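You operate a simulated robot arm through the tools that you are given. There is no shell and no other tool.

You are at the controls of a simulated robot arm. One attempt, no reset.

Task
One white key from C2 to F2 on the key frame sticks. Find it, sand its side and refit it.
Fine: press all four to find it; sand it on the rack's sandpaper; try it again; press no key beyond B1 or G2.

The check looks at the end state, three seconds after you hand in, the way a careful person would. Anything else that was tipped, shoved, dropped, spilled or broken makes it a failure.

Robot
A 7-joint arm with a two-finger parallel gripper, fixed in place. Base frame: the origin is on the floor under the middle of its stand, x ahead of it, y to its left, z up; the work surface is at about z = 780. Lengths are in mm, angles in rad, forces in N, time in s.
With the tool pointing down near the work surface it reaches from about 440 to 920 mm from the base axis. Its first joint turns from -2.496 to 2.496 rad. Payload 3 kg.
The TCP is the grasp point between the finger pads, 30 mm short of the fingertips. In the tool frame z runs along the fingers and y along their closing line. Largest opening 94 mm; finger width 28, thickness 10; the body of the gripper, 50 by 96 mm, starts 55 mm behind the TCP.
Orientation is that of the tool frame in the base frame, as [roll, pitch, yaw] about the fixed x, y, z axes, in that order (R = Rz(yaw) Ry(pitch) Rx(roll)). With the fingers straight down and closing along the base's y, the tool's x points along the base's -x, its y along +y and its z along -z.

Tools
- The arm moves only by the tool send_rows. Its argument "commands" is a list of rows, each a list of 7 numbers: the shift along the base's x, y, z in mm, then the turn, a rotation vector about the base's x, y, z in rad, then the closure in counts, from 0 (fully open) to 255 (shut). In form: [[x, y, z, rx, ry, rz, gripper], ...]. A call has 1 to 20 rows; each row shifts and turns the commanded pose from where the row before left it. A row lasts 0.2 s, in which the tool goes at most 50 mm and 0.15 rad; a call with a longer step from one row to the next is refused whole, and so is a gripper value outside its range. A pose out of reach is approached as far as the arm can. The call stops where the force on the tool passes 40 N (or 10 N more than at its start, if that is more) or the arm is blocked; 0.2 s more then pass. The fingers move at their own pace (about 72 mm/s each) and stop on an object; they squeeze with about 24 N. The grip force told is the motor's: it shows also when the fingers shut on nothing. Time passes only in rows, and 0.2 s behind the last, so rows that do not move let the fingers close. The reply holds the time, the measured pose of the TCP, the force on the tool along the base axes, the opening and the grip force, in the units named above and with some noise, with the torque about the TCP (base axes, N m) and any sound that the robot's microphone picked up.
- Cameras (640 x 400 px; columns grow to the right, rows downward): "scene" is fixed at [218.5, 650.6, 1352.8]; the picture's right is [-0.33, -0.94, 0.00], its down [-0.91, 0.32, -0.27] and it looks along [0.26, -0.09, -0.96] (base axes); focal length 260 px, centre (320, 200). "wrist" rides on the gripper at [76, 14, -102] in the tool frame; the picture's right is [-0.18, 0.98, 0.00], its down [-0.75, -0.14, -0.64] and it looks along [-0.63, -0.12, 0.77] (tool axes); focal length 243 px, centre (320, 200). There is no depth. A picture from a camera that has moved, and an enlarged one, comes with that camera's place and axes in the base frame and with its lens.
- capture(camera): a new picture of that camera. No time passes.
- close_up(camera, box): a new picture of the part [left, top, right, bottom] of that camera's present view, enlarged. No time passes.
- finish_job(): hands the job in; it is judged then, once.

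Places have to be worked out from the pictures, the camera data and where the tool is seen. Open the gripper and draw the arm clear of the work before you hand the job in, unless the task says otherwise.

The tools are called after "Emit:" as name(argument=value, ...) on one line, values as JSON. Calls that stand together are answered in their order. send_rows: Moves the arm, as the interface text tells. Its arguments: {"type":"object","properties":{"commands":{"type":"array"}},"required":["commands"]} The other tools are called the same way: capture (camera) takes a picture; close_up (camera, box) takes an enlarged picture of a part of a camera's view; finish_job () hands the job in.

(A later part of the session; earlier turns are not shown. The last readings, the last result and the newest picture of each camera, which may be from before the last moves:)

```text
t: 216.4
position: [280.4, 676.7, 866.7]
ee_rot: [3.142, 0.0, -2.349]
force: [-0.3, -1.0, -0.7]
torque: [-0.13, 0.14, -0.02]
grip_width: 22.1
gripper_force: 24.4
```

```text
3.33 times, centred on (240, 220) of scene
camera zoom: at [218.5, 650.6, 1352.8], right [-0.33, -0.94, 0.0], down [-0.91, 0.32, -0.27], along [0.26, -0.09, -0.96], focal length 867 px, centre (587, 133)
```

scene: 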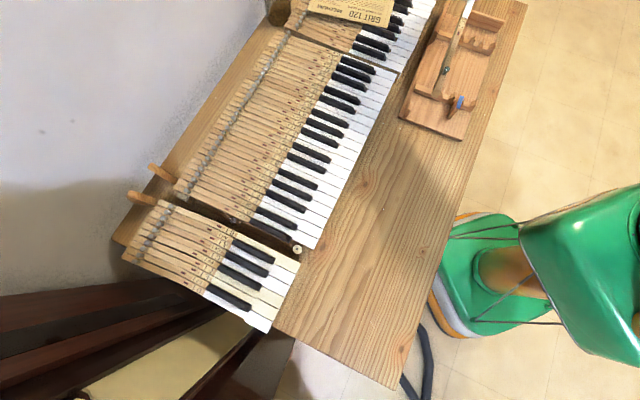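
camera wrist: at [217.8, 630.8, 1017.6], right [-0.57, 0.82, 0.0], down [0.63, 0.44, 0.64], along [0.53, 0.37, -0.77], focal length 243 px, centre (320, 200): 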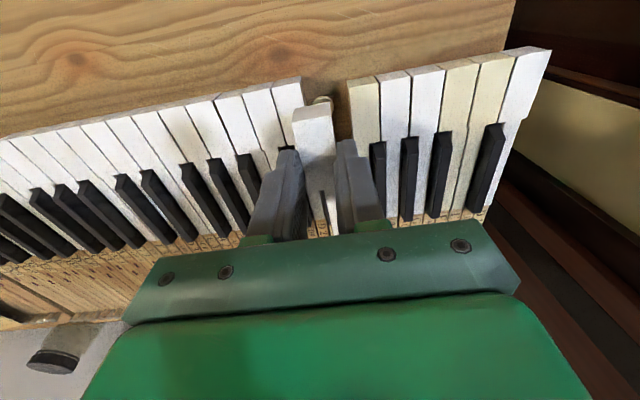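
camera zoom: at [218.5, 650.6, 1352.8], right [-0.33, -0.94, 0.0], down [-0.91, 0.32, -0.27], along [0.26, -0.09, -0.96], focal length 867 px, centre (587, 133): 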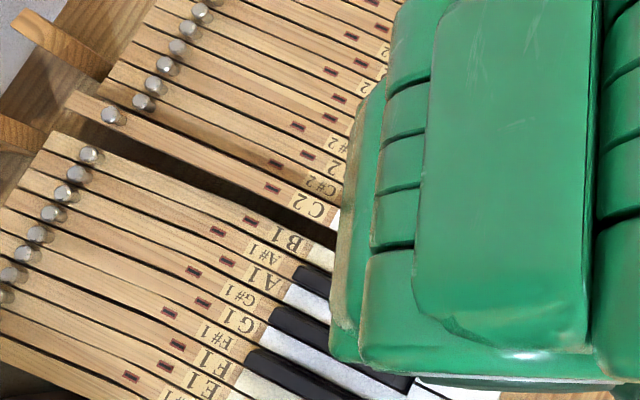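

Nearly matched. I'll apply a last small correction (~0.7 mm toward D2, ~0.9 mm toward the front) and lower in small steps, watching for resistance.

Emit:
send_rows(commands=[[-0.13, -1.13, 0, 0, 0, 0, 255], [0, 0, -1.5, 0, 0, 0, 255], [0, 0, -1.5, 0, 0, 0, 255], [0, 0, 0, 0, 0, 0, 255]])

Emit:
send_rows(commands=[[0, 0, -1.5, 0, 0, 0, 255], [0, 0, -1, 0, 0, 0, 255], [0, 0, 0, 0, 0, 0, 255]])

Emit:
close_up(camera="wrist", box=[230, 70, 430, 190])

Emit:
close_up(camera="scene", box=[150, 160, 260, 230])

```text
t: 217.4
position: [279.5, 675.9, 863.7]
ee_rot: [-3.141, 0.0, -2.349]
force: [0.5, 0.5, -0.3]
torque: [-0.1, 0.09, -0.03]
grip_width: 21.9
gripper_force: 23.5
```

```text
t: 218.2
position: [280.2, 676.0, 861.6]
ee_rot: [-3.141, 0.001, -2.35]
force: [-1.5, 0.6, -0.3]
torque: [-0.1, 0.07, 0.02]
grip_width: 21.9
gripper_force: 23.9
```

```text
3.20 times, centred on (330, 130) of wrist
camera zoom: at [215.0, 629.3, 963.9], right [-0.57, 0.82, 0.0], down [0.63, 0.44, 0.64], along [0.53, 0.37, -0.77], focal length 776 px, centre (288, 424)
```

zoom: 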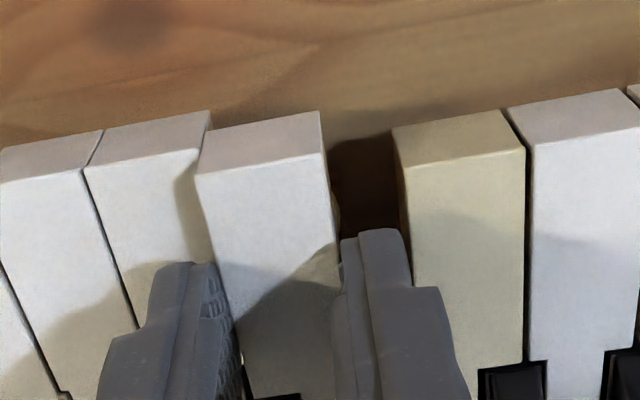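

```text
5.71 times, centred on (205, 195) of scene
camera zoom: at [218.5, 650.6, 1352.8], right [-0.33, -0.94, 0.0], down [-0.91, 0.32, -0.27], along [0.26, -0.09, -0.96], focal length 1486 px, centre (977, 229)
```

zoom: 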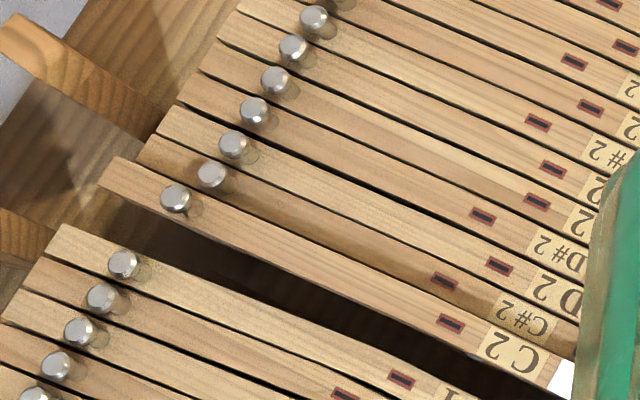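

Both cameras now agree to within a millimetre: I'll shift +0.8 mm back along the key and 0.2 mm toward the gap, then keep lowering.

Emit:
send_rows(commands=[[0.42, 0.71, 0, 0, 0, 0, 255], [0, 0, -1.5, 0, 0, 0, 255], [0, 0, -1.5, 0, 0, 0, 255], [0, 0, 0, 0, 0, 0, 255]])

Emit:
send_rows(commands=[[0, 0, -1.5, 0, 0, 0, 255], [0, 0, -1, 0, 0, 0, 255], [0, 0, 0, 0, 0, 0, 255]])

Emit:
close_up(camera="wrist", box=[230, 70, 430, 190])

Emit:
close_up(camera="scene", box=[150, 160, 260, 230])

```text
t: 219.2
position: [279.6, 675.4, 859.3]
ee_rot: [-3.141, -0.001, -2.349]
force: [0.7, 0.1, 0.2]
torque: [-0.12, 0.12, 0.01]
grip_width: 21.8
gripper_force: 24.0
```

```text
t: 220.0
position: [279.7, 677.0, 856.0]
ee_rot: [3.141, 0.002, -2.349]
force: [0.5, -0.8, 0.1]
torque: [-0.12, 0.08, -0.12]
grip_width: 21.9
gripper_force: 24.2
```

```text
3.20 times, centred on (330, 130) of wrist
camera zoom: at [214.8, 631.1, 959.0], right [-0.57, 0.82, 0.0], down [0.63, 0.44, 0.64], along [0.53, 0.37, -0.77], focal length 776 px, centre (288, 424)
```

zoom: 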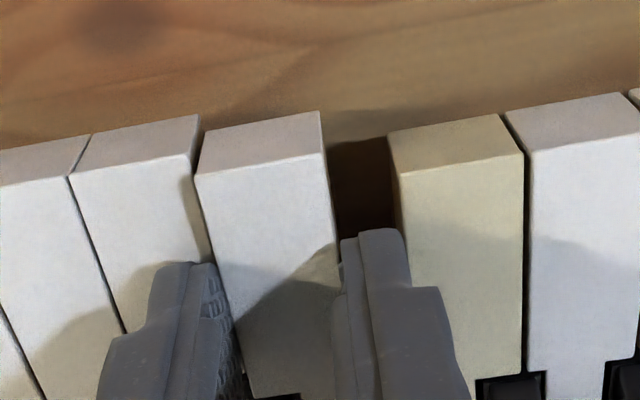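

```text
5.71 times, centred on (205, 195) of scene
camera zoom: at [218.5, 650.6, 1352.8], right [-0.33, -0.94, 0.0], down [-0.91, 0.32, -0.27], along [0.26, -0.09, -0.96], focal length 1486 px, centre (977, 229)
```

zoom: 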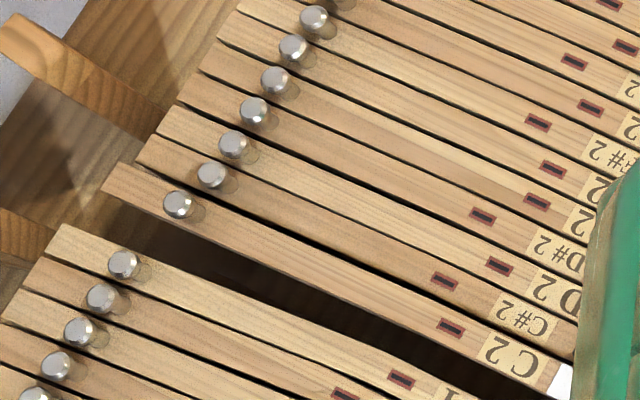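

Close. The tail lies a bit too far toward the gap; I'll shift 0.6 mm toward D2 and yaw −0.003 rad, then continue down in small steps.

Emit:
send_rows(commands=[[0.43, -0.42, 0, 0, 0, -0.003, 255], [0, 0, -1, 0, 0, 0, 255], [0, 0, -1, 0, 0, 0, 255], [0, 0, 0, 0, 0, 0, 255]])

Emit:
send_rows(commands=[[0, 0, -1, 0, 0, 0, 255], [0, 0, -1, 0, 0, 0, 255], [0, 0, 0, 0, 0, 0, 255]])

Emit:
close_up(camera="wrist", box=[230, 70, 430, 190])

Emit:
close_up(camera="scene", box=[150, 160, 260, 230])

```text
t: 221.0
position: [279.3, 676.8, 854.3]
ee_rot: [-3.141, -0.001, -2.351]
force: [-3.1, -3.3, 0.3]
torque: [-0.17, 0.15, 0.01]
grip_width: 21.8
gripper_force: 24.2
```

```text
t: 221.8
position: [279.9, 676.1, 853.9]
ee_rot: [3.141, -0.001, -2.352]
force: [-7.3, -6.1, 1.3]
torque: [-0.25, 0.27, 0.09]
grip_width: 21.7
gripper_force: 24.2
```

```text
3.20 times, centred on (330, 130) of wrist
camera zoom: at [215.3, 631.0, 955.9], right [-0.57, 0.82, 0.0], down [0.63, 0.44, 0.64], along [0.53, 0.36, -0.77], focal length 776 px, centre (288, 424)
```

zoom: 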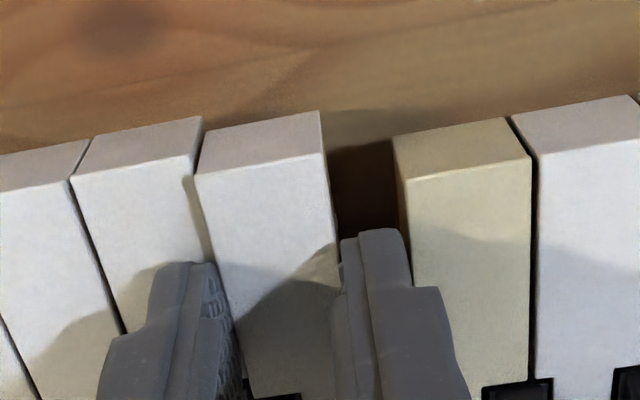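

```text
5.71 times, centred on (205, 195) of scene
camera zoom: at [218.5, 650.6, 1352.8], right [-0.33, -0.94, 0.0], down [-0.91, 0.32, -0.27], along [0.26, -0.09, -0.96], focal length 1486 px, centre (977, 229)
```

zoom: 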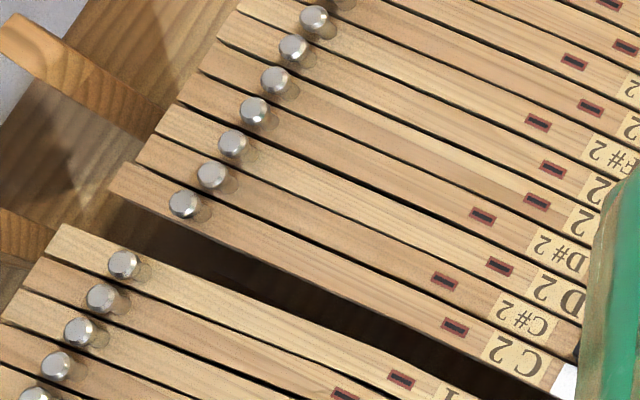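

The pins are engaging: force pushes the key toward the front (about 9 N along the key), none sideways. I'll move 0.5 mm toward the front and re-read.

Emit:
send_rows(commands=[[-0.35, -0.36, 0, 0, 0, 0, 255], [0, 0, 0, 0, 0, 0, 255]])

Emit:
send_rows(commands=[[-0.2, -0.2, 0, 0, 0, 0, 255], [0, 0, 0, 0, 0, 0, 255]])

```text
t: 222.4
position: [280.8, 675.5, 853.6]
ee_rot: [-3.141, -0.001, -2.35]
force: [-2.5, -2.5, -1.3]
torque: [-0.24, 0.23, 0.01]
grip_width: 21.7
gripper_force: 24.0
```

```text
t: 223.0
position: [279.1, 675.3, 853.8]
ee_rot: [3.141, -0.001, -2.352]
force: [-0.1, -2.3, -0.4]
torque: [-0.16, 0.09, -0.11]
grip_width: 21.9
gripper_force: 24.5
```

Side force nearly gone. Continuing down.

Emit:
send_rows(commands=[[-0.1, -0.1, -1, 0, 0, 0, 255], [0, 0, -1, 0, 0, 0, 255], [0, 0, 0, 0, 0, 0, 255]])

Emit:
send_rows(commands=[[0, 0, -1, 0, 0, 0, 255], [0, 0, 0, 0, 0, 0, 255]])

```text
t: 223.8
position: [277.6, 674.4, 850.7]
ee_rot: [3.14, 0.001, -2.35]
force: [-4.7, 6.1, 1.1]
torque: [0.17, 0.3, 0.03]
grip_width: 22.2
gripper_force: 24.1
```

```text
t: 224.4
position: [280.3, 675.8, 849.0]
ee_rot: [3.14, 0.0, -2.351]
force: [-4.9, 4.7, 1.4]
torque: [0.38, 0.04, -0.01]
grip_width: 22.0
gripper_force: 23.7
```

Now a ~7 N push toward the gap side; shifting 0.3 mm that way and continuing.

Emit:
send_rows(commands=[[-0.22, 0.21, 0, 0, 0, 0, 255], [0, 0, 0, 0, 0, 0, 255]])

Emit:
send_rows(commands=[[-0.1, 0.1, -1, 0, 0, 0, 255], [0, 0, 0, 0, 0, 0, 255]])

Emit:
close_up(camera="wrist", box=[230, 70, 430, 190])

```text
t: 225.0
position: [279.1, 676.4, 850.3]
ee_rot: [3.14, 0.001, -2.35]
force: [-3.2, 2.8, 0.1]
torque: [0.15, 0.1, 0.03]
grip_width: 22.1
gripper_force: 23.7
```

```text
t: 225.6
position: [278.3, 675.6, 848.3]
ee_rot: [-3.141, 0.002, -2.351]
force: [-1.6, 2.1, 2.0]
torque: [0.51, -0.38, 0.02]
grip_width: 21.9
gripper_force: 23.5
```

```text
3.20 times, centred on (330, 130) of wrist
camera zoom: at [214.4, 630.4, 951.1], right [-0.57, 0.82, 0.0], down [0.63, 0.44, 0.64], along [0.53, 0.37, -0.77], focal length 776 px, centre (288, 424)
```

zoom: 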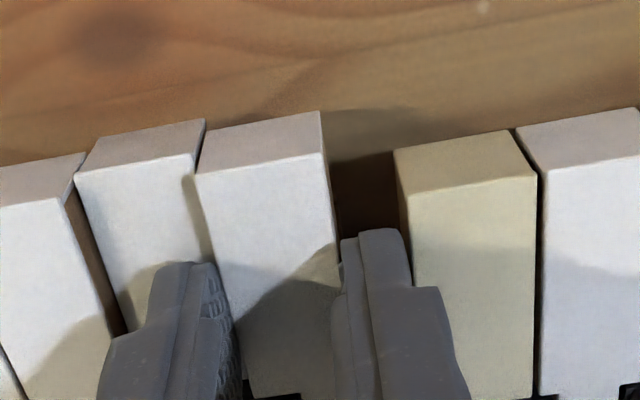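

The tail has reached the back rail and D2 is going down under the finger. About 2 mm more to the seat.

Emit:
send_rows(commands=[[0, 0, -1, 0, 0, 0, 255], [0, 0, 0, 0, 0, 0, 255]])

Emit:
send_rows(commands=[[0, 0, -0.7, 0, 0, 0, 255], [0, 0, 0, 0, 0, 0, 255]])

```text
t: 226.2
position: [279.0, 676.0, 848.6]
ee_rot: [-3.14, -0.001, -2.35]
force: [-5.4, 0.0, 5.8]
torque: [0.48, -0.24, -0.01]
grip_width: 22.0
gripper_force: 23.6
```

```text
t: 226.8
position: [279.2, 675.1, 846.2]
ee_rot: [-3.142, 0.002, -2.352]
force: [-5.0, 2.0, 7.1]
torque: [0.62, -0.29, 0.01]
grip_width: 22.1
gripper_force: 24.4
```

At the seat height. Releasing with a small opening and looking.

Emit:
send_rows(commands=[[0, 0, 0, 0, 0, 0, 187], [0, 0, 0, 0, 0, 0, 187], [0, 0, 0, 0, 0, 0, 187]])

Emit:
close_up(camera="wrist", box=[230, 70, 430, 190])

Emit:
send_rows(commands=[[0, 0, 5, 0, 0, 0, 187], [0, 0, 10, 0, 0, 0, 187], [0, 0, 20, 0, 0, 0, 187], [0, 0, 0, 0, 0, 0, 187]])

Emit:
close_up(camera="wrist", box=[230, 70, 430, 190])

Emit:
close_up(camera="scene", box=[150, 160, 330, 280])

```text
t: 227.6
position: [279.4, 675.5, 845.9]
ee_rot: [-3.141, 0.0, -2.351]
force: [-1.1, 2.0, 4.5]
torque: [0.02, -0.08, 0.02]
grip_width: 24.3
gripper_force: 0.0
```

```text
3.20 times, centred on (330, 130) of wrist
camera zoom: at [214.8, 630.3, 949.1], right [-0.57, 0.82, 0.0], down [0.63, 0.44, 0.64], along [0.53, 0.37, -0.77], focal length 776 px, centre (288, 424)
```

zoom: 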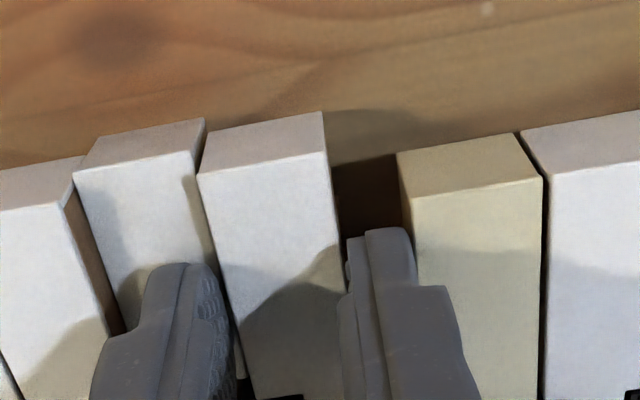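

```text
t: 228.6
position: [277.9, 674.7, 881.3]
ee_rot: [3.14, 0.0, -2.35]
force: [-0.2, -1.1, -0.7]
torque: [-0.01, 0.02, -0.01]
grip_width: 25.1
gripper_force: 0.1
```

```text
3.20 times, centred on (330, 130) of wrist
camera zoom: at [212.4, 630.0, 983.3], right [-0.57, 0.82, 0.0], down [0.63, 0.44, 0.64], along [0.53, 0.36, -0.77], focal length 776 px, centre (288, 424)
```

zoom: 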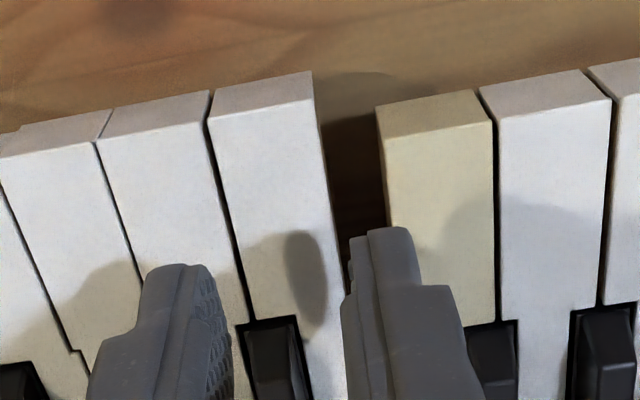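

```text
3.33 times, centred on (240, 220) of scene
camera zoom: at [218.5, 650.6, 1352.8], right [-0.33, -0.94, 0.0], down [-0.91, 0.32, -0.27], along [0.26, -0.09, -0.96], focal length 867 px, centre (587, 133)
```

zoom: 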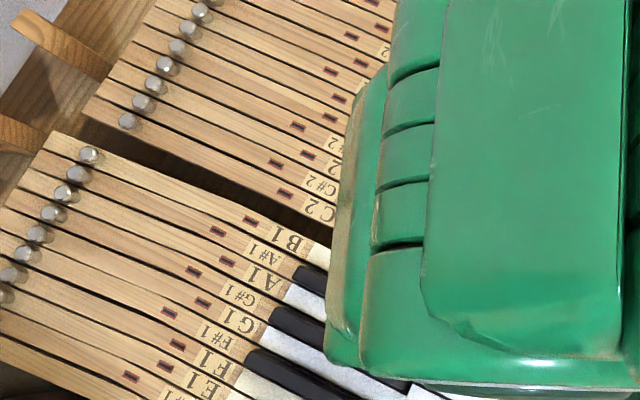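

C2 sits level with D2 and its tail lines up with its neighbours. Now trying it again: closed fingers over C2's head, 20 mm from the front.

Emit:
send_rows(commands=[[0, 0, 10, 0, 0, 0, 255], [-7.5, -6.5, 0, 0, 0, 0, 255], [0, 0, 0, 0, 0, 0, 255], [0, 0, -15, 0, 0, 0, 255], [0, 0, -12, 0, 0, 0, 255], [0, 0, 0, 0, 0, 0, 255]])

Emit:
close_up(camera="wrist", box=[240, 80, 400, 180])

```text
t: 230.0
position: [271.3, 668.9, 864.2]
ee_rot: [3.141, 0.0, -2.35]
force: [-0.2, -0.1, 0.1]
torque: [0.0, 0.02, 0.01]
grip_width: 0.1
gripper_force: 23.5
```

```text
4.00 times, centred on (320, 130) of wrist
camera zoom: at [206.8, 624.1, 968.2], right [-0.57, 0.82, 0.0], down [0.63, 0.44, 0.64], along [0.53, 0.37, -0.77], focal length 970 px, centre (320, 480)
```

zoom: 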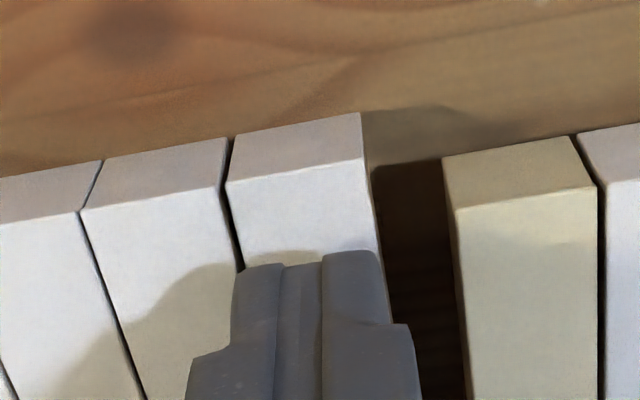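

Centred on C2. Pressing down gently.

Emit:
send_rows(commands=[[0, 0, -4, 0, 0, 0, 255], [0, 0, -4, 0, 0, 0, 255], [0, 0, -2, 0, 0, 0, 255], [0, 0, -2, 0, 0, 0, 255], [0, 0, 0, 0, 0, 0, 255]])

Emit:
send_rows(commands=[[0, 0, -1.5, 0, 0, 0, 255], [0, 0, -1.5, 0, 0, 0, 255], [0, 0, -1, 0, 0, 0, 255], [0, 0, 0, 0, 0, 0, 255]])

Emit:
close_up(camera="wrist", box=[240, 80, 400, 180])

Emit:
send_rows(commands=[[0, 0, 5, 0, 0, 0, 255], [0, 0, 10, 0, 0, 0, 255], [0, 0, 10, 0, 0, 0, 255], [0, 0, 0, 0, 0, 0, 255], [0, 0, 0, 0, 0, 0, 255], [0, 0, 0, 0, 0, 0, 255]])

Emit:
close_up(camera="wrist", box=[240, 70, 400, 170])

```text
t: 231.2
position: [272.4, 667.4, 852.0]
ee_rot: [3.141, -0.001, -2.352]
force: [0.6, 0.2, -0.2]
torque: [-0.03, 0.03, 0.04]
grip_width: 0.0
gripper_force: 23.9
```

```text
t: 232.2
position: [271.8, 669.4, 850.0]
ee_rot: [3.141, 0.001, -2.35]
force: [-0.3, 0.4, 0.4]
torque: [0.04, -0.02, 0.01]
grip_width: 0.0
gripper_force: 24.2
```

```text
4.00 times, centred on (320, 130) of wrist
camera zoom: at [207.6, 623.4, 952.3], right [-0.57, 0.82, 0.0], down [0.63, 0.44, 0.64], along [0.53, 0.37, -0.77], focal length 970 px, centre (320, 480)
```

zoom: 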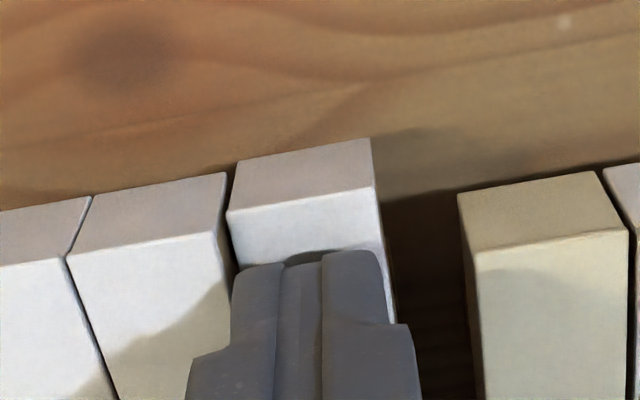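

```text
t: 233.6
position: [271.7, 668.1, 874.3]
ee_rot: [-3.141, 0.0, -2.351]
force: [-0.4, 0.4, 1.0]
torque: [0.02, 0.03, 0.0]
grip_width: 0.0
gripper_force: 24.2
```

```text
4.00 times, centred on (320, 120) of wrist
camera zoom: at [206.9, 623.3, 976.9], right [-0.57, 0.82, 0.0], down [0.63, 0.44, 0.64], along [0.53, 0.37, -0.77], focal length 970 px, centre (320, 520)
```

zoom: 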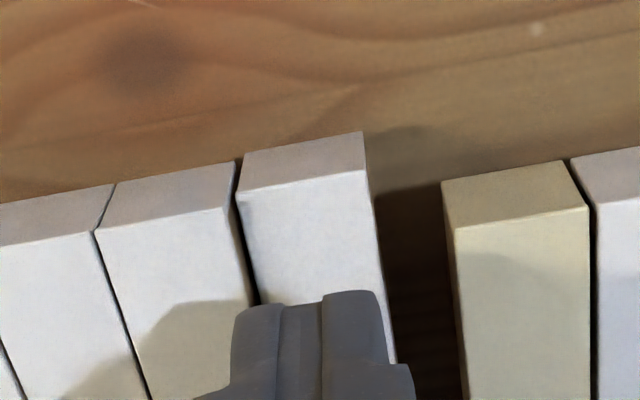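

C2 still appears slightly lower than D2 after release. I'll wait a second and look again, since it could be creeping back.

Emit:
send_rows(commands=[[0, 0, 0, 0, 0, 0, 255], [0, 0, 0, 0, 0, 0, 255], [0, 0, 0, 0, 0, 0, 255], [0, 0, 0, 0, 0, 0, 255], [0, 0, 0, 0, 0, 0, 255]])

Emit:
close_up(camera="wrist", box=[240, 70, 400, 170])

```text
t: 234.8
position: [271.9, 667.8, 873.6]
ee_rot: [3.141, 0.001, -2.35]
force: [-0.8, 0.0, 0.3]
torque: [-0.02, 0.02, 0.0]
grip_width: 0.0
gripper_force: 24.2
```

```text
4.00 times, centred on (320, 120) of wrist
camera zoom: at [206.9, 623.3, 976.9], right [-0.57, 0.82, 0.0], down [0.63, 0.44, 0.64], along [0.53, 0.37, -0.77], focal length 970 px, centre (320, 520)
```

zoom: 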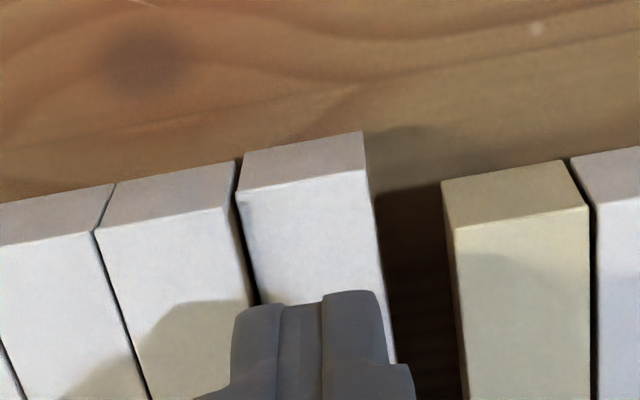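

It stays put. I'll press it fully to the bottom to see how much it still sticks compared with before.

Emit:
send_rows(commands=[[0, 0, -10, 0, 0, 0, 255], [0, 0, -10, 0, 0, 0, 255], [0, 0, -4, 0, 0, 0, 255], [0, 0, -2, 0, 0, 0, 255], [0, 0, -1, 0, 0, 0, 255], [0, 0, 0, 0, 0, 0, 255]])

Emit:
send_rows(commands=[[0, 0, 5, 0, 0, 0, 255], [0, 0, 10, 0, 0, 0, 255], [0, 0, 12, 0, 0, 0, 255], [0, 0, 0, 0, 0, 0, 255], [0, 0, 0, 0, 0, 0, 255]])

Emit:
close_up(camera="wrist", box=[240, 70, 400, 170])

```text
t: 236.2
position: [272.2, 669.1, 847.6]
ee_rot: [-3.14, 0.001, -2.35]
force: [0.0, -0.8, 0.3]
torque: [0.02, 0.0, -0.03]
grip_width: 0.1
gripper_force: 24.5
```

```text
t: 237.4
position: [272.7, 667.5, 872.9]
ee_rot: [-3.141, -0.001, -2.351]
force: [-0.1, 0.2, -0.4]
torque: [0.02, 0.02, -0.03]
grip_width: 0.0
gripper_force: 23.5
```

```text
4.00 times, centred on (320, 120) of wrist
camera zoom: at [207.7, 622.9, 976.5], right [-0.57, 0.82, 0.0], down [0.63, 0.44, 0.64], along [0.53, 0.36, -0.77], focal length 970 px, centre (320, 520)
```

zoom: 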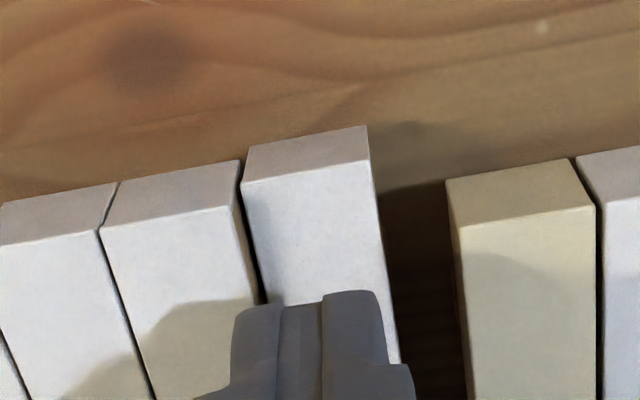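

C2 still stays where it is pushed, so it needs more sanding. I'll take it out again the same way: first push its tail down (tilted tool) to raise the head.

Emit:
send_rows(commands=[[0, 0, 32, 0, 0, 0, 255], [21, 22.6, 0, 0, 0, 0, 255], [21, 22.6, 0, 0, 0, 0, 255], [21, 22.6, 0, 0, 0, 0, 255], [21, 22.6, 0, 0, 0, 0, 255], [21, 22.6, 0, 0, 0, 0, 255], [4, 4, 0, 0.104, -0.102, 0, 255], [4, 4, 0, 0.104, -0.102, 0, 255], [4, 4, 0, 0.104, -0.102, 0, 255], [9.5, 11, 0, 0, 0, 0, 255], [9.5, 11, 0, 0, 0, 0, 255], [9.5, 11, 0, 0, 0, 0, 255], [0, 0, -20, 0, 0, 0, 255], [0, 0, -15, 0, 0, 0, 255], [0, 0, 0, 0, 0, 0, 255]])

Emit:
close_up(camera="wrist", box=[240, 60, 440, 180])

```text
t: 240.6
position: [416.3, 827.6, 869.7]
ee_rot: [3.14, 0.437, -2.35]
force: [0.6, 0.1, -0.4]
torque: [0.03, 0.0, 0.01]
grip_width: 0.1
gripper_force: 24.1
```

```text
3.20 times, centred on (340, 120) of wrist
camera zoom: at [326.7, 756.9, 931.0], right [-0.58, 0.81, 0.08], down [0.39, 0.19, 0.9], along [0.71, 0.56, -0.43], focal length 776 px, centre (256, 456)
```

zoom: 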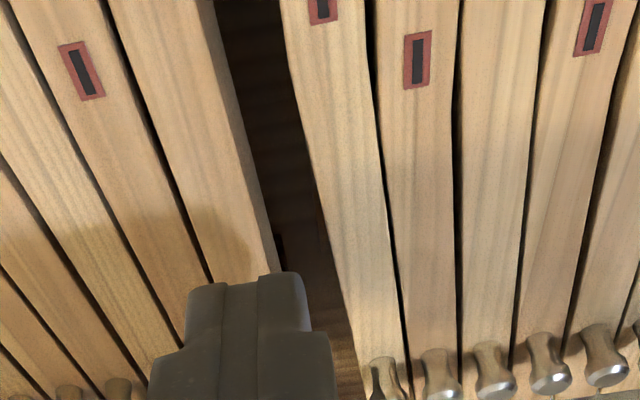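

Good position over C2's tail. Pressing down.

Emit:
send_rows(commands=[[0, 0, -6, 0, 0, 0, 255], [0, 0, -4, 0, 0, 0, 255], [0, 0, -2, 0, 0, 0, 255], [0, 0, -1, 0, 0, 0, 255], [0, 0, 0, 0, 0, 0, 255]])

Emit:
send_rows(commands=[[0, 0, -0.7, 0, 0, 0, 255], [0, 0, -0.5, 0, 0, 0, 255], [0, 0, 0, 0, 0, 0, 255]])

Emit:
send_rows(commands=[[0, 0, -0.5, 0, 0, 0, 255], [0, 0, -0.3, 0, 0, 0, 255], [0, 0, 0, 0, 0, 0, 255]])

```text
t: 241.8
position: [417.4, 828.0, 855.9]
ee_rot: [3.141, 0.439, -2.353]
force: [0.1, -0.5, 0.4]
torque: [0.02, -0.01, -0.02]
grip_width: 0.0
gripper_force: 24.4
```

```text
t: 242.6
position: [417.0, 826.3, 856.9]
ee_rot: [3.14, 0.437, -2.35]
force: [0.4, -0.2, 0.7]
torque: [0.02, 0.01, -0.01]
grip_width: 0.0
gripper_force: 24.5
```

```text
t: 243.4
position: [418.2, 827.5, 855.8]
ee_rot: [3.14, 0.438, -2.353]
force: [-0.7, -0.2, 0.8]
torque: [0.03, 0.01, 0.0]
grip_width: 0.0
gripper_force: 23.9
```

Emit:
send_rows(commands=[[0, 0, -0.6, 0, 0, 0, 255], [0, 0, -0.4, 0, 0, 0, 255], [0, 0, 0, 0, 0, 0, 255]])

Emit:
send_rows(commands=[[0, 0, -0.5, 0, 0, 0, 255], [0, 0, -0.3, 0, 0, 0, 255], [0, 0, 0, 0, 0, 0, 255]])

Emit:
close_up(camera="wrist", box=[240, 60, 440, 180])

```text
t: 244.2
position: [415.8, 826.6, 854.1]
ee_rot: [3.139, 0.44, -2.352]
force: [1.7, 0.2, 12.7]
torque: [-0.02, -0.05, -0.03]
grip_width: 0.0
gripper_force: 23.9
```

```text
t: 245.0
position: [417.4, 828.4, 855.0]
ee_rot: [3.138, 0.44, -2.351]
force: [2.4, 2.2, 29.7]
torque: [0.03, -0.09, 0.03]
grip_width: 0.1
gripper_force: 24.5
```

```text
3.20 times, centred on (340, 120) of wrist
camera zoom: at [327.1, 756.0, 915.3], right [-0.58, 0.81, 0.08], down [0.39, 0.19, 0.9], along [0.71, 0.56, -0.42], focal length 776 px, centre (256, 456)
```

zoom: 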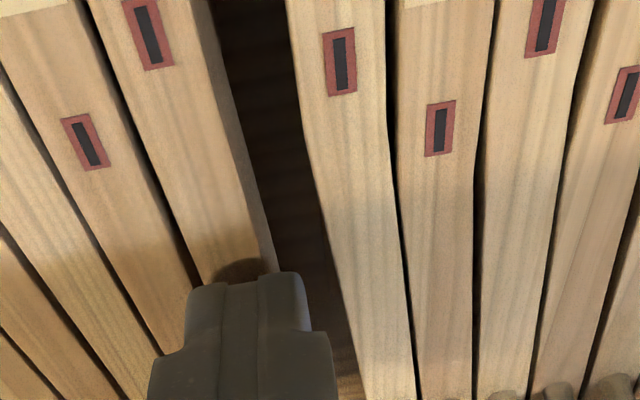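

The tail is fully down again, and it moved with clearly less resistance (under 1 N) than the first time, so the sanding did help some. Now back to the head with fingers opened to ~25 mm for the extraction grip.

Emit:
send_rows(commands=[[0, 0, 8, 0, 0, 0, 255], [0, 0, 15, 0, 0, 0, 255], [-10, -10, 15, 0, 0, 0, 255], [-20, -22, 0, -0.104, 0.102, 0, 255], [-20, -22, 0, -0.104, 0.102, 0, 255], [-20, -22, 0, -0.104, 0.102, 0, 187], [-22, -25, 0, 0, 0, 0, 187], [-22, -25, 0, 0, 0, 0, 187], [-22.6, -24.8, 0, 0, 0, 0, 187], [0, 0, 0, 0, 0, 0, 187]])

Emit:
capture(camera="wrist")

Emit:
close_up(camera="wrist", box=[230, 60, 430, 190])

```text
t: 247.2
position: [279.8, 671.1, 889.0]
ee_rot: [3.141, 0.001, -2.352]
force: [-0.4, 0.0, -0.3]
torque: [-0.04, -0.03, 0.01]
grip_width: 25.0
gripper_force: 0.1
```

```text
taken
camera wrist: at [215.6, 626.4, 992.8], right [-0.57, 0.82, 0.0], down [0.63, 0.44, 0.64], along [0.53, 0.36, -0.77], focal length 243 px, centre (320, 200)
```

wrist: 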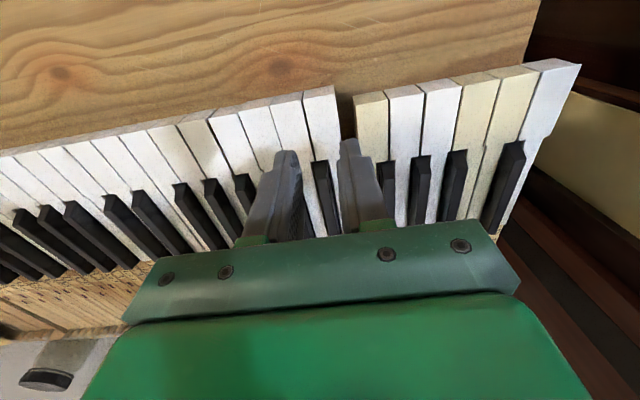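

```text
3.08 times, centred on (330, 125) of wrist
camera zoom: at [215.6, 626.4, 992.8], right [-0.57, 0.82, 0.0], down [0.63, 0.44, 0.64], along [0.53, 0.36, -0.77], focal length 746 px, centre (289, 431)
```

zoom: 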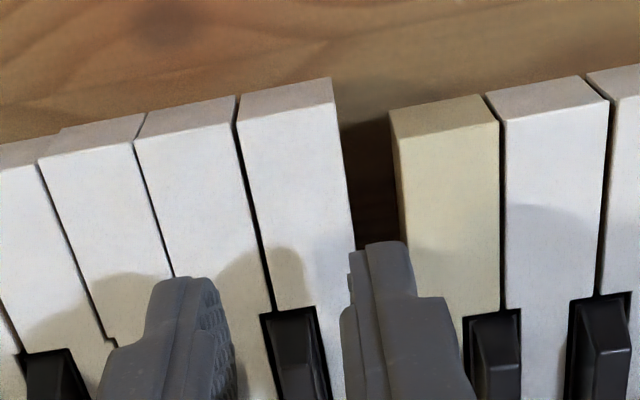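

C2's head is up and level. I'll shift to straddle it (about 3.7 mm toward the gap, 4 mm back) and lower to just above the keys.

Emit:
send_rows(commands=[[0.23, 5.5, -10, 0, 0, 0, 187], [0, 0, -17, 0, 0, 0, 187], [0, 0, 0, 0, 0, 0, 187]])

Emit:
close_up(camera="wrist", box=[230, 70, 430, 190])

```text
t: 248.0
position: [281.1, 679.2, 862.4]
ee_rot: [-3.141, 0.002, -2.352]
force: [-0.4, -0.9, 0.0]
torque: [0.0, 0.01, -0.03]
grip_width: 25.0
gripper_force: 0.1
```

```text
3.20 times, centred on (330, 130) of wrist
camera zoom: at [215.9, 634.3, 965.3], right [-0.57, 0.82, 0.0], down [0.63, 0.44, 0.64], along [0.53, 0.37, -0.77], focal length 776 px, centre (288, 424)
```

zoom: 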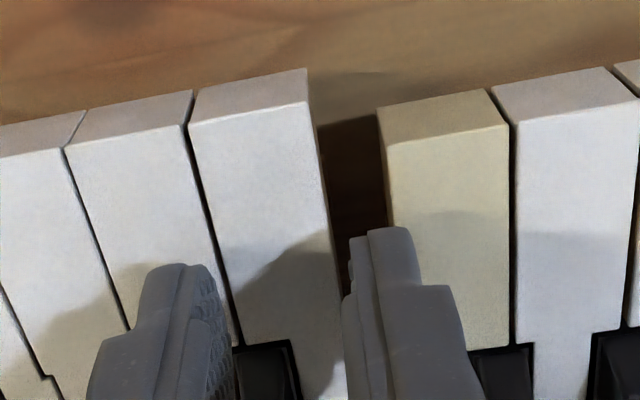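

Compared with the first extraction picture the fingers are 2 mm too far toward B1 and ~1 mm back. Correcting and descending as before.

Emit:
send_rows(commands=[[0.73, -2.1, 0, 0, 0, 0, 187], [0, 0, -5, 0, 0, 0, 187], [0, 0, -3, 0, 0, 0, 187], [0, 0, -2, 0, 0, 0, 187], [0, 0, 0, 0, 0, 0, 187]])

Emit:
close_up(camera="wrist", box=[230, 70, 430, 190])

```text
t: 249.2
position: [281.2, 678.8, 852.5]
ee_rot: [3.14, -0.001, -2.351]
force: [0.1, 0.6, 0.1]
torque: [0.0, -0.04, 0.01]
grip_width: 25.2
gripper_force: 0.1
```

```text
3.20 times, centred on (330, 130) of wrist
camera zoom: at [216.3, 633.9, 956.4], right [-0.57, 0.82, 0.0], down [0.63, 0.44, 0.64], along [0.53, 0.37, -0.77], focal length 776 px, centre (288, 424)
```

zoom: 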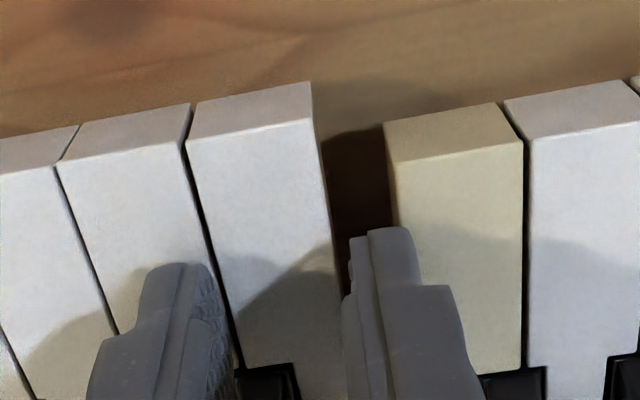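

Nearly identical to the first time. A last 0.7 mm trim and down to bottom D2.

Emit:
send_rows(commands=[[-0.2, -1.2, -2, 0, 0, 0, 187], [0, 0, -2, 0, 0, 0, 187], [0, 0, -1, 0, 0, 0, 187], [0, 0, 0, 0, 0, 0, 187]])

Emit:
send_rows(commands=[[0, 0, -0.8, 0, 0, 0, 187], [0, 0, 0, 0, 0, 0, 187]])

```text
t: 250.2
position: [280.3, 679.2, 848.7]
ee_rot: [-3.141, 0.001, -2.351]
force: [-0.1, 0.1, 0.8]
torque: [0.01, -0.04, 0.01]
grip_width: 25.0
gripper_force: 0.1
```

```text
t: 250.8
position: [281.3, 679.0, 847.2]
ee_rot: [-3.14, -0.001, -2.352]
force: [0.2, 0.3, 1.2]
torque: [0.01, 0.0, -0.02]
grip_width: 24.7
gripper_force: 0.1
```

Emit:
send_rows(commands=[[0, 0, -0.8, 0, 0, 0, 187], [0, 0, 0, 0, 0, 0, 187]])

Emit:
close_up(camera="wrist", box=[230, 70, 430, 190])

```text
t: 251.4
position: [281.3, 678.7, 847.6]
ee_rot: [-3.14, 0.0, -2.352]
force: [0.1, 0.0, -0.2]
torque: [0.0, 0.03, 0.0]
grip_width: 25.2
gripper_force: 0.1
```

```text
3.20 times, centred on (330, 130) of wrist
camera zoom: at [216.5, 633.5, 950.0], right [-0.57, 0.82, 0.0], down [0.63, 0.44, 0.64], along [0.53, 0.37, -0.77], focal length 776 px, centre (288, 424)
```

zoom: 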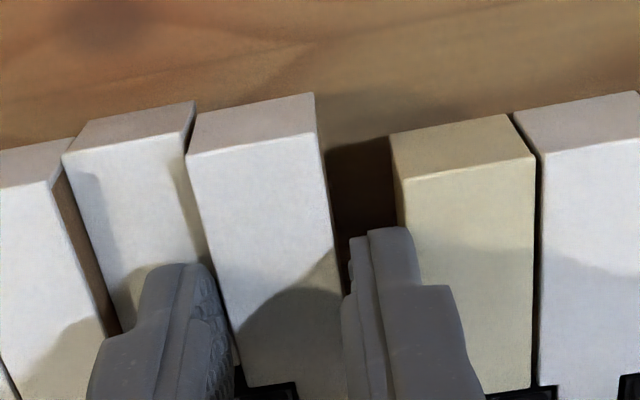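

Emit:
send_rows(commands=[[0, 0, -0.8, 0, 0, 0, 187], [0, 0, 0, 0, 0, 0, 200], [0, 0, 0, 0, 0, 0, 255], [0, 0, 0, 0, 0, 0, 255], [0, 0, 0, 0, 0, 0, 255]])

Emit:
send_rows(commands=[[0, 0, 2, 0, 0, 0, 255], [0, 0, 2, 0, 0, 0, 255], [0, 0, 2, 0, 0, 0, 255], [0, 0, 0, 0, 0, 0, 255]])

Emit:
close_up(camera="wrist", box=[230, 70, 430, 190])

```text
t: 252.6
position: [280.9, 679.1, 846.5]
ee_rot: [-3.141, -0.002, -2.352]
force: [-0.9, 0.2, 0.9]
torque: [-0.02, 0.02, 0.01]
grip_width: 21.8
gripper_force: 23.8
```

```text
t: 253.6
position: [280.5, 679.6, 850.8]
ee_rot: [-3.141, -0.001, -2.351]
force: [0.4, -1.2, 0.1]
torque: [-0.17, 0.06, -0.22]
grip_width: 22.0
gripper_force: 24.4
```

```text
3.20 times, centred on (330, 130) of wrist
camera zoom: at [216.1, 633.7, 955.4], right [-0.57, 0.82, 0.0], down [0.63, 0.44, 0.64], along [0.53, 0.37, -0.77], focal length 776 px, centre (288, 424)
```

zoom: 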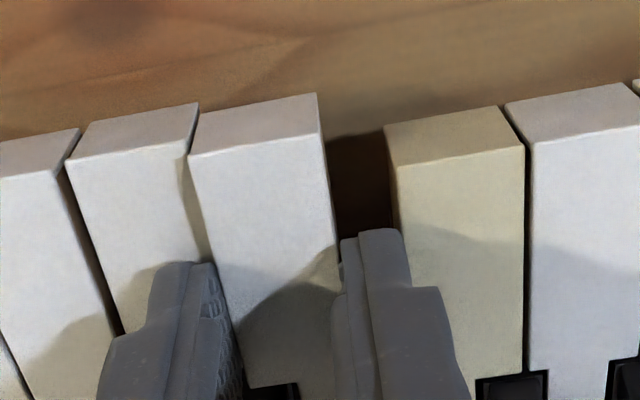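

C2 is coming out. Lifting clear and up to carrying height.

Emit:
send_rows(commands=[[0, 0, 3, 0, 0, 0, 255], [0, 0, 4, 0, 0, 0, 255], [0, 0, 6, 0, 0, 0, 255], [0, 0, 10, 0, 0, 0, 255], [0, 0, 20, 0, 0, 0, 255], [0, 0, 30, 0, 0, 0, 255], [0, 0, 40, 0, 0, 0, 255], [0, 0, 0, 0, 0, 0, 255]])

Emit:
close_up(camera="scene", box=[130, 140, 330, 270])

Emit:
close_up(camera="scene", box=[400, 0, 530, 150])

```text
t: 255.4
position: [282.5, 677.8, 966.1]
ee_rot: [-3.141, 0.0, -2.35]
force: [0.2, 1.0, -1.0]
torque: [-0.09, 0.08, -0.01]
grip_width: 22.0
gripper_force: 24.2
```

```text
3.08 times, centred on (230, 205) of scene
camera zoom: at [218.5, 650.6, 1352.8], right [-0.33, -0.94, 0.0], down [-0.91, 0.32, -0.27], along [0.26, -0.09, -0.96], focal length 800 px, centre (597, 185)
```

zoom: 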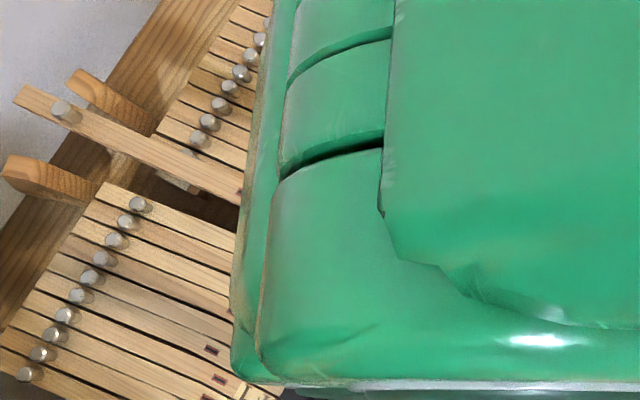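

```text
2.67 times, centred on (465, 75) of scene
camera zoom: at [218.5, 650.6, 1352.8], right [-0.33, -0.94, 0.0], down [-0.91, 0.32, -0.27], along [0.26, -0.09, -0.96], focal length 694 px, centre (-67, 533)
```

zoom: 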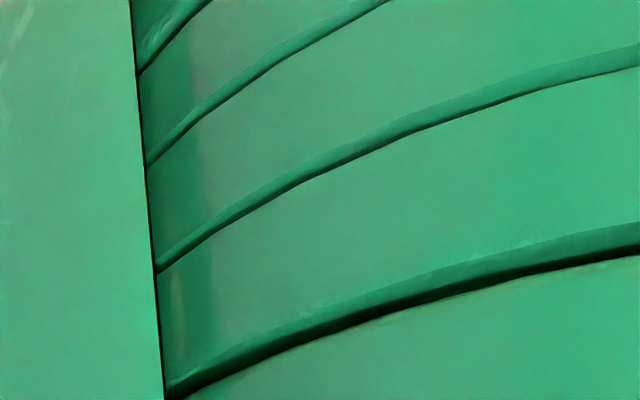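

C2 is out again. I'll carry it to the rack for a longer, gentler sanding with a softer (further back) grip. First to the middle of the bench and rotate.

Emit:
send_rows(commands=[[11.8, -36, 1.5, 0, 0, 0, 255], [11.8, -36, 1.5, 0, 0, 0, 255], [11.8, -36, 1.5, 0, 0, 0, 255], [11.8, -36, 1.5, 0, 0, 0, 255], [11.8, -36, 1.5, 0, 0, 0, 255], [11.8, -36, 1.5, 0, 0, 0, 255], [11.8, -36, 1.5, 0, 0, 0, 255], [11.8, -36, 0, 0, 0, 0, 255], [11.8, -36, 0, 0, 0, 0, 255], [11.8, -36, 0, 0, 0, 0, 255], [0, 0, 0, 0, 0, 0, 255]])

Emit:
send_rows(commands=[[0, 0, 0, 0, 0, 0.1458, 255], [0, 0, 0, 0, 0, 0.1458, 255], [0, 0, 0, 0, 0, 0.1458, 255], [0, 0, 0, 0, 0, 0.1458, 255], [0, 0, 0, 0, 0, 0.1458, 255], [0, 0, 0, 0, 0, 0.1458, 255], [0, 0, 0, 0, 0, 0.1458, 255], [0, 0, 0, 0, 0, 0.1458, 255], [0, 0, 0, 0, 0, 0.1458, 255], [0, 0, 0, 0, 0, 0.1458, 255], [0, 0, 0, 0, 0, 0.1458, 255], [0, 0, 0, 0, 0, 0, 255]])

Emit:
close_up(camera="scene", box=[400, 0, 530, 150])

```text
t: 257.8
position: [402.3, 319.7, 974.3]
ee_rot: [3.141, -0.001, -2.351]
force: [-0.3, 0.4, -1.0]
torque: [-0.11, 0.09, 0.01]
grip_width: 22.1
gripper_force: 24.0
```

```text
t: 260.4
position: [400.7, 319.3, 976.4]
ee_rot: [-3.141, 0.0, -0.748]
force: [0.0, -0.5, -0.5]
torque: [-0.1, -0.13, 0.05]
grip_width: 22.1
gripper_force: 24.1
```

```text
2.67 times, centred on (465, 75) of scene
camera zoom: at [218.5, 650.6, 1352.8], right [-0.33, -0.94, 0.0], down [-0.91, 0.32, -0.27], along [0.26, -0.09, -0.96], focal length 694 px, centre (-67, 533)
```

zoom: 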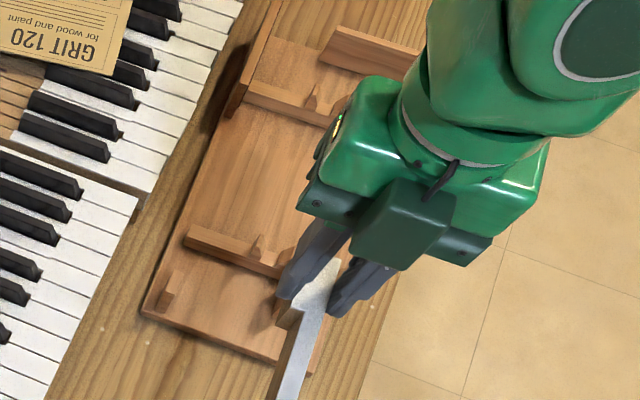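

Yaw is now −0.748 to match the turned rack. Moving over the rack and checking the alignment from above.

Emit:
send_rows(commands=[[35, -24, 0, 0, 0, 0, 255], [35, -24, 0, 0, 0, 0, 255], [35, -24, 0, 0, 0, 0, 255], [35, -24, 0, 0, 0, 0, 255], [35, -24, 0, 0, 0, 0, 255], [35, -24, 0, 0, 0, 0, 255], [35, -24, 0, 0, 0, 0, 255], [35, -24, 0, 0, 0, 0, 255], [0, 0, -30, 0, 0, 0, 255], [0, 0, -30, 0, 0, 0, 255], [0, 0, 0, 0, 0, 0, 255]])

Emit:
close_up(camera="wrist", box=[190, 0, 440, 190])

Emit:
close_up(camera="scene", box=[400, 0, 530, 150])

```text
t: 262.8
position: [678.6, 125.0, 913.3]
ee_rot: [-3.14, 0.0, -0.748]
force: [0.2, 0.3, -1.3]
torque: [-0.11, -0.1, -0.02]
grip_width: 21.7
gripper_force: 24.3
```

```text
2.11 times, centred on (315, 95) of wrist
camera zoom: at [724.3, 62.2, 1016.4], right [-0.8, -0.59, 0.0], down [-0.46, 0.62, 0.64], along [-0.38, 0.52, -0.77], focal length 511 px, centre (330, 421)
```

zoom: 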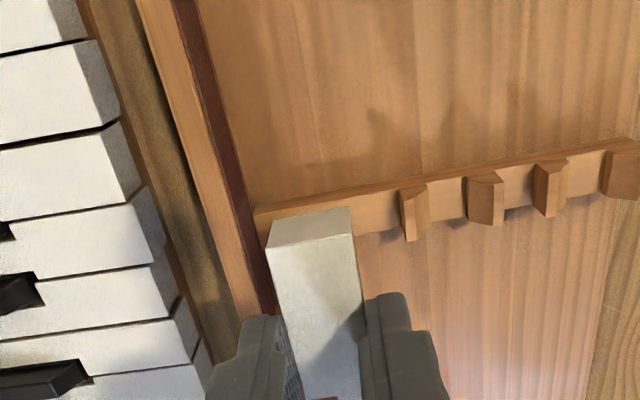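

```text
2.67 times, centred on (465, 75) of scene
camera zoom: at [218.5, 650.6, 1352.8], right [-0.33, -0.94, 0.0], down [-0.91, 0.32, -0.27], along [0.26, -0.09, -0.96], focal length 694 px, centre (-67, 533)
```

zoom: 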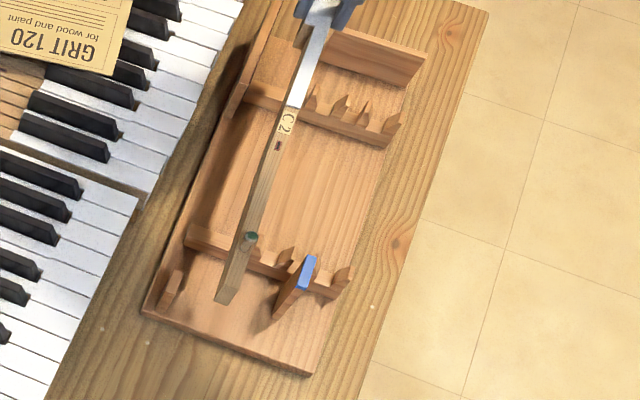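

The board and key are parallel within ~0.3°. I'll shift 12 mm forward along the rack so the head lies well over the far bar, then lower onto the flats.

Emit:
send_rows(commands=[[8.8, -8.2, -10, 0, 0, 0, 255], [0, 0, -20, 0, 0, 0, 255], [0, 0, -20, 0, 0, 0, 255], [0, 0, -8, 0, 0, 0, 255], [0, 0, -3, 0, 0, 0, 255], [0, 0, 0, 0, 0, 0, 255]])

Emit:
send_rows(commands=[[0, 0, -1, 0, 0, 0, 255], [0, 0, 0, 0, 0, 0, 255]])

Emit:
close_up(camera="wrist", box=[210, 60, 440, 200])

```text
t: 264.2
position: [687.5, 118.9, 855.3]
ee_rot: [-3.141, 0.001, -0.749]
force: [0.3, 0.2, -0.8]
torque: [-0.12, -0.1, -0.03]
grip_width: 21.9
gripper_force: 24.2
```

```text
t: 264.8
position: [687.6, 118.6, 854.5]
ee_rot: [-3.141, 0.0, -0.749]
force: [0.2, -0.6, -0.7]
torque: [-0.09, -0.11, 0.03]
grip_width: 22.2
gripper_force: 23.7
```

```text
2.78 times, centred on (325, 130) of wrist
camera zoom: at [733.3, 55.6, 957.0], right [-0.8, -0.6, 0.0], down [-0.46, 0.62, 0.64], along [-0.38, 0.52, -0.77], focal length 675 px, centre (306, 395)
```

zoom: 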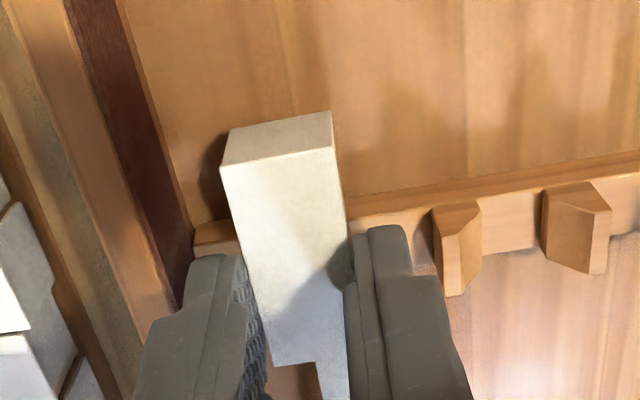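

Continuing down to contact with the bars.

Emit:
send_rows(commands=[[0, 0, -2, 0, 0, 0, 255], [0, 0, -1, 0, 0, 0, 255], [0, 0, 0, 0, 0, 0, 255]])

Emit:
send_rows(commands=[[0, 0, -0.7, 0, 0, 0, 255], [0, 0, 0, 0, 0, 0, 255]])

```text
t: 265.6
position: [686.6, 119.0, 851.5]
ee_rot: [-3.141, 0.0, -0.749]
force: [-0.5, -0.1, -0.7]
torque: [-0.1, -0.12, 0.0]
grip_width: 22.0
gripper_force: 24.0
```

```text
t: 266.2
position: [688.7, 118.2, 850.1]
ee_rot: [3.14, 0.0, -0.748]
force: [0.4, -0.6, -0.4]
torque: [0.03, 0.0, 0.06]
grip_width: 22.0
gripper_force: 23.3
```

The tail is now carried by the near bar. A hair lower, then release.

Emit:
send_rows(commands=[[0, 0, -0.4, 0, 0, 0, 255], [0, 0, 0, 0, 0, 0, 182], [0, 0, 0, 0, 0, 0, 182], [0, 0, 0, 0, 0, 0, 182]])

Emit:
send_rows(commands=[[0, 0, 10, 0, 0, 0, 182], [0, 0, 20, 0, 0, 0, 182], [0, 0, 20, 0, 0, 0, 182], [-30.2, 25.2, 0, 0, 0, 0, 182], [-30.2, 25.2, 0, 0, 0, 0, 182], [-30.2, 25.2, 0, 0, 0, 0, 182], [-30.2, 25.2, 0, 0, 0, 0, 182], [0, 0, 0, 0, 0, 0, 182]])

Emit:
close_up(camera="wrist", box=[210, 20, 440, 200])

Emit:
close_up(camera="scene", box=[400, 0, 530, 150])

```text
t: 267.2
position: [686.6, 118.0, 850.8]
ee_rot: [-3.141, 0.001, -0.75]
force: [0.1, 0.6, 0.1]
torque: [-0.03, -0.01, 0.01]
grip_width: 26.8
gripper_force: 0.0
```

```text
t: 269.0
position: [569.1, 222.0, 900.1]
ee_rot: [-3.141, 0.001, -0.747]
force: [0.5, 0.4, -0.3]
torque: [0.04, 0.04, 0.03]
grip_width: 26.9
gripper_force: 0.1
```

```text
2.22 times, centred on (325, 110) of wrist
camera zoom: at [614.0, 157.9, 1002.8], right [-0.8, -0.6, 0.0], down [-0.46, 0.62, 0.64], along [-0.38, 0.52, -0.77], focal length 539 px, centre (309, 400)
```

zoom: 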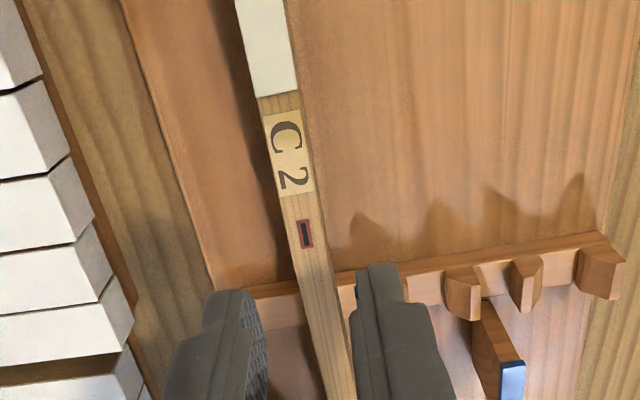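

```text
2.67 times, centred on (465, 75) of scene
camera zoom: at [218.5, 650.6, 1352.8], right [-0.33, -0.94, 0.0], down [-0.91, 0.32, -0.27], along [0.26, -0.09, -0.96], focal length 694 px, centre (-67, 533)
```

zoom: 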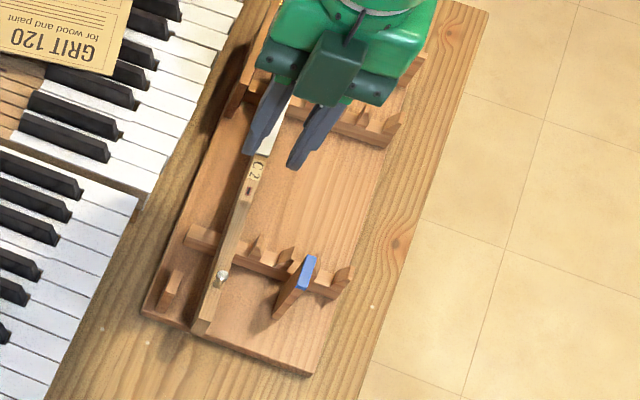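

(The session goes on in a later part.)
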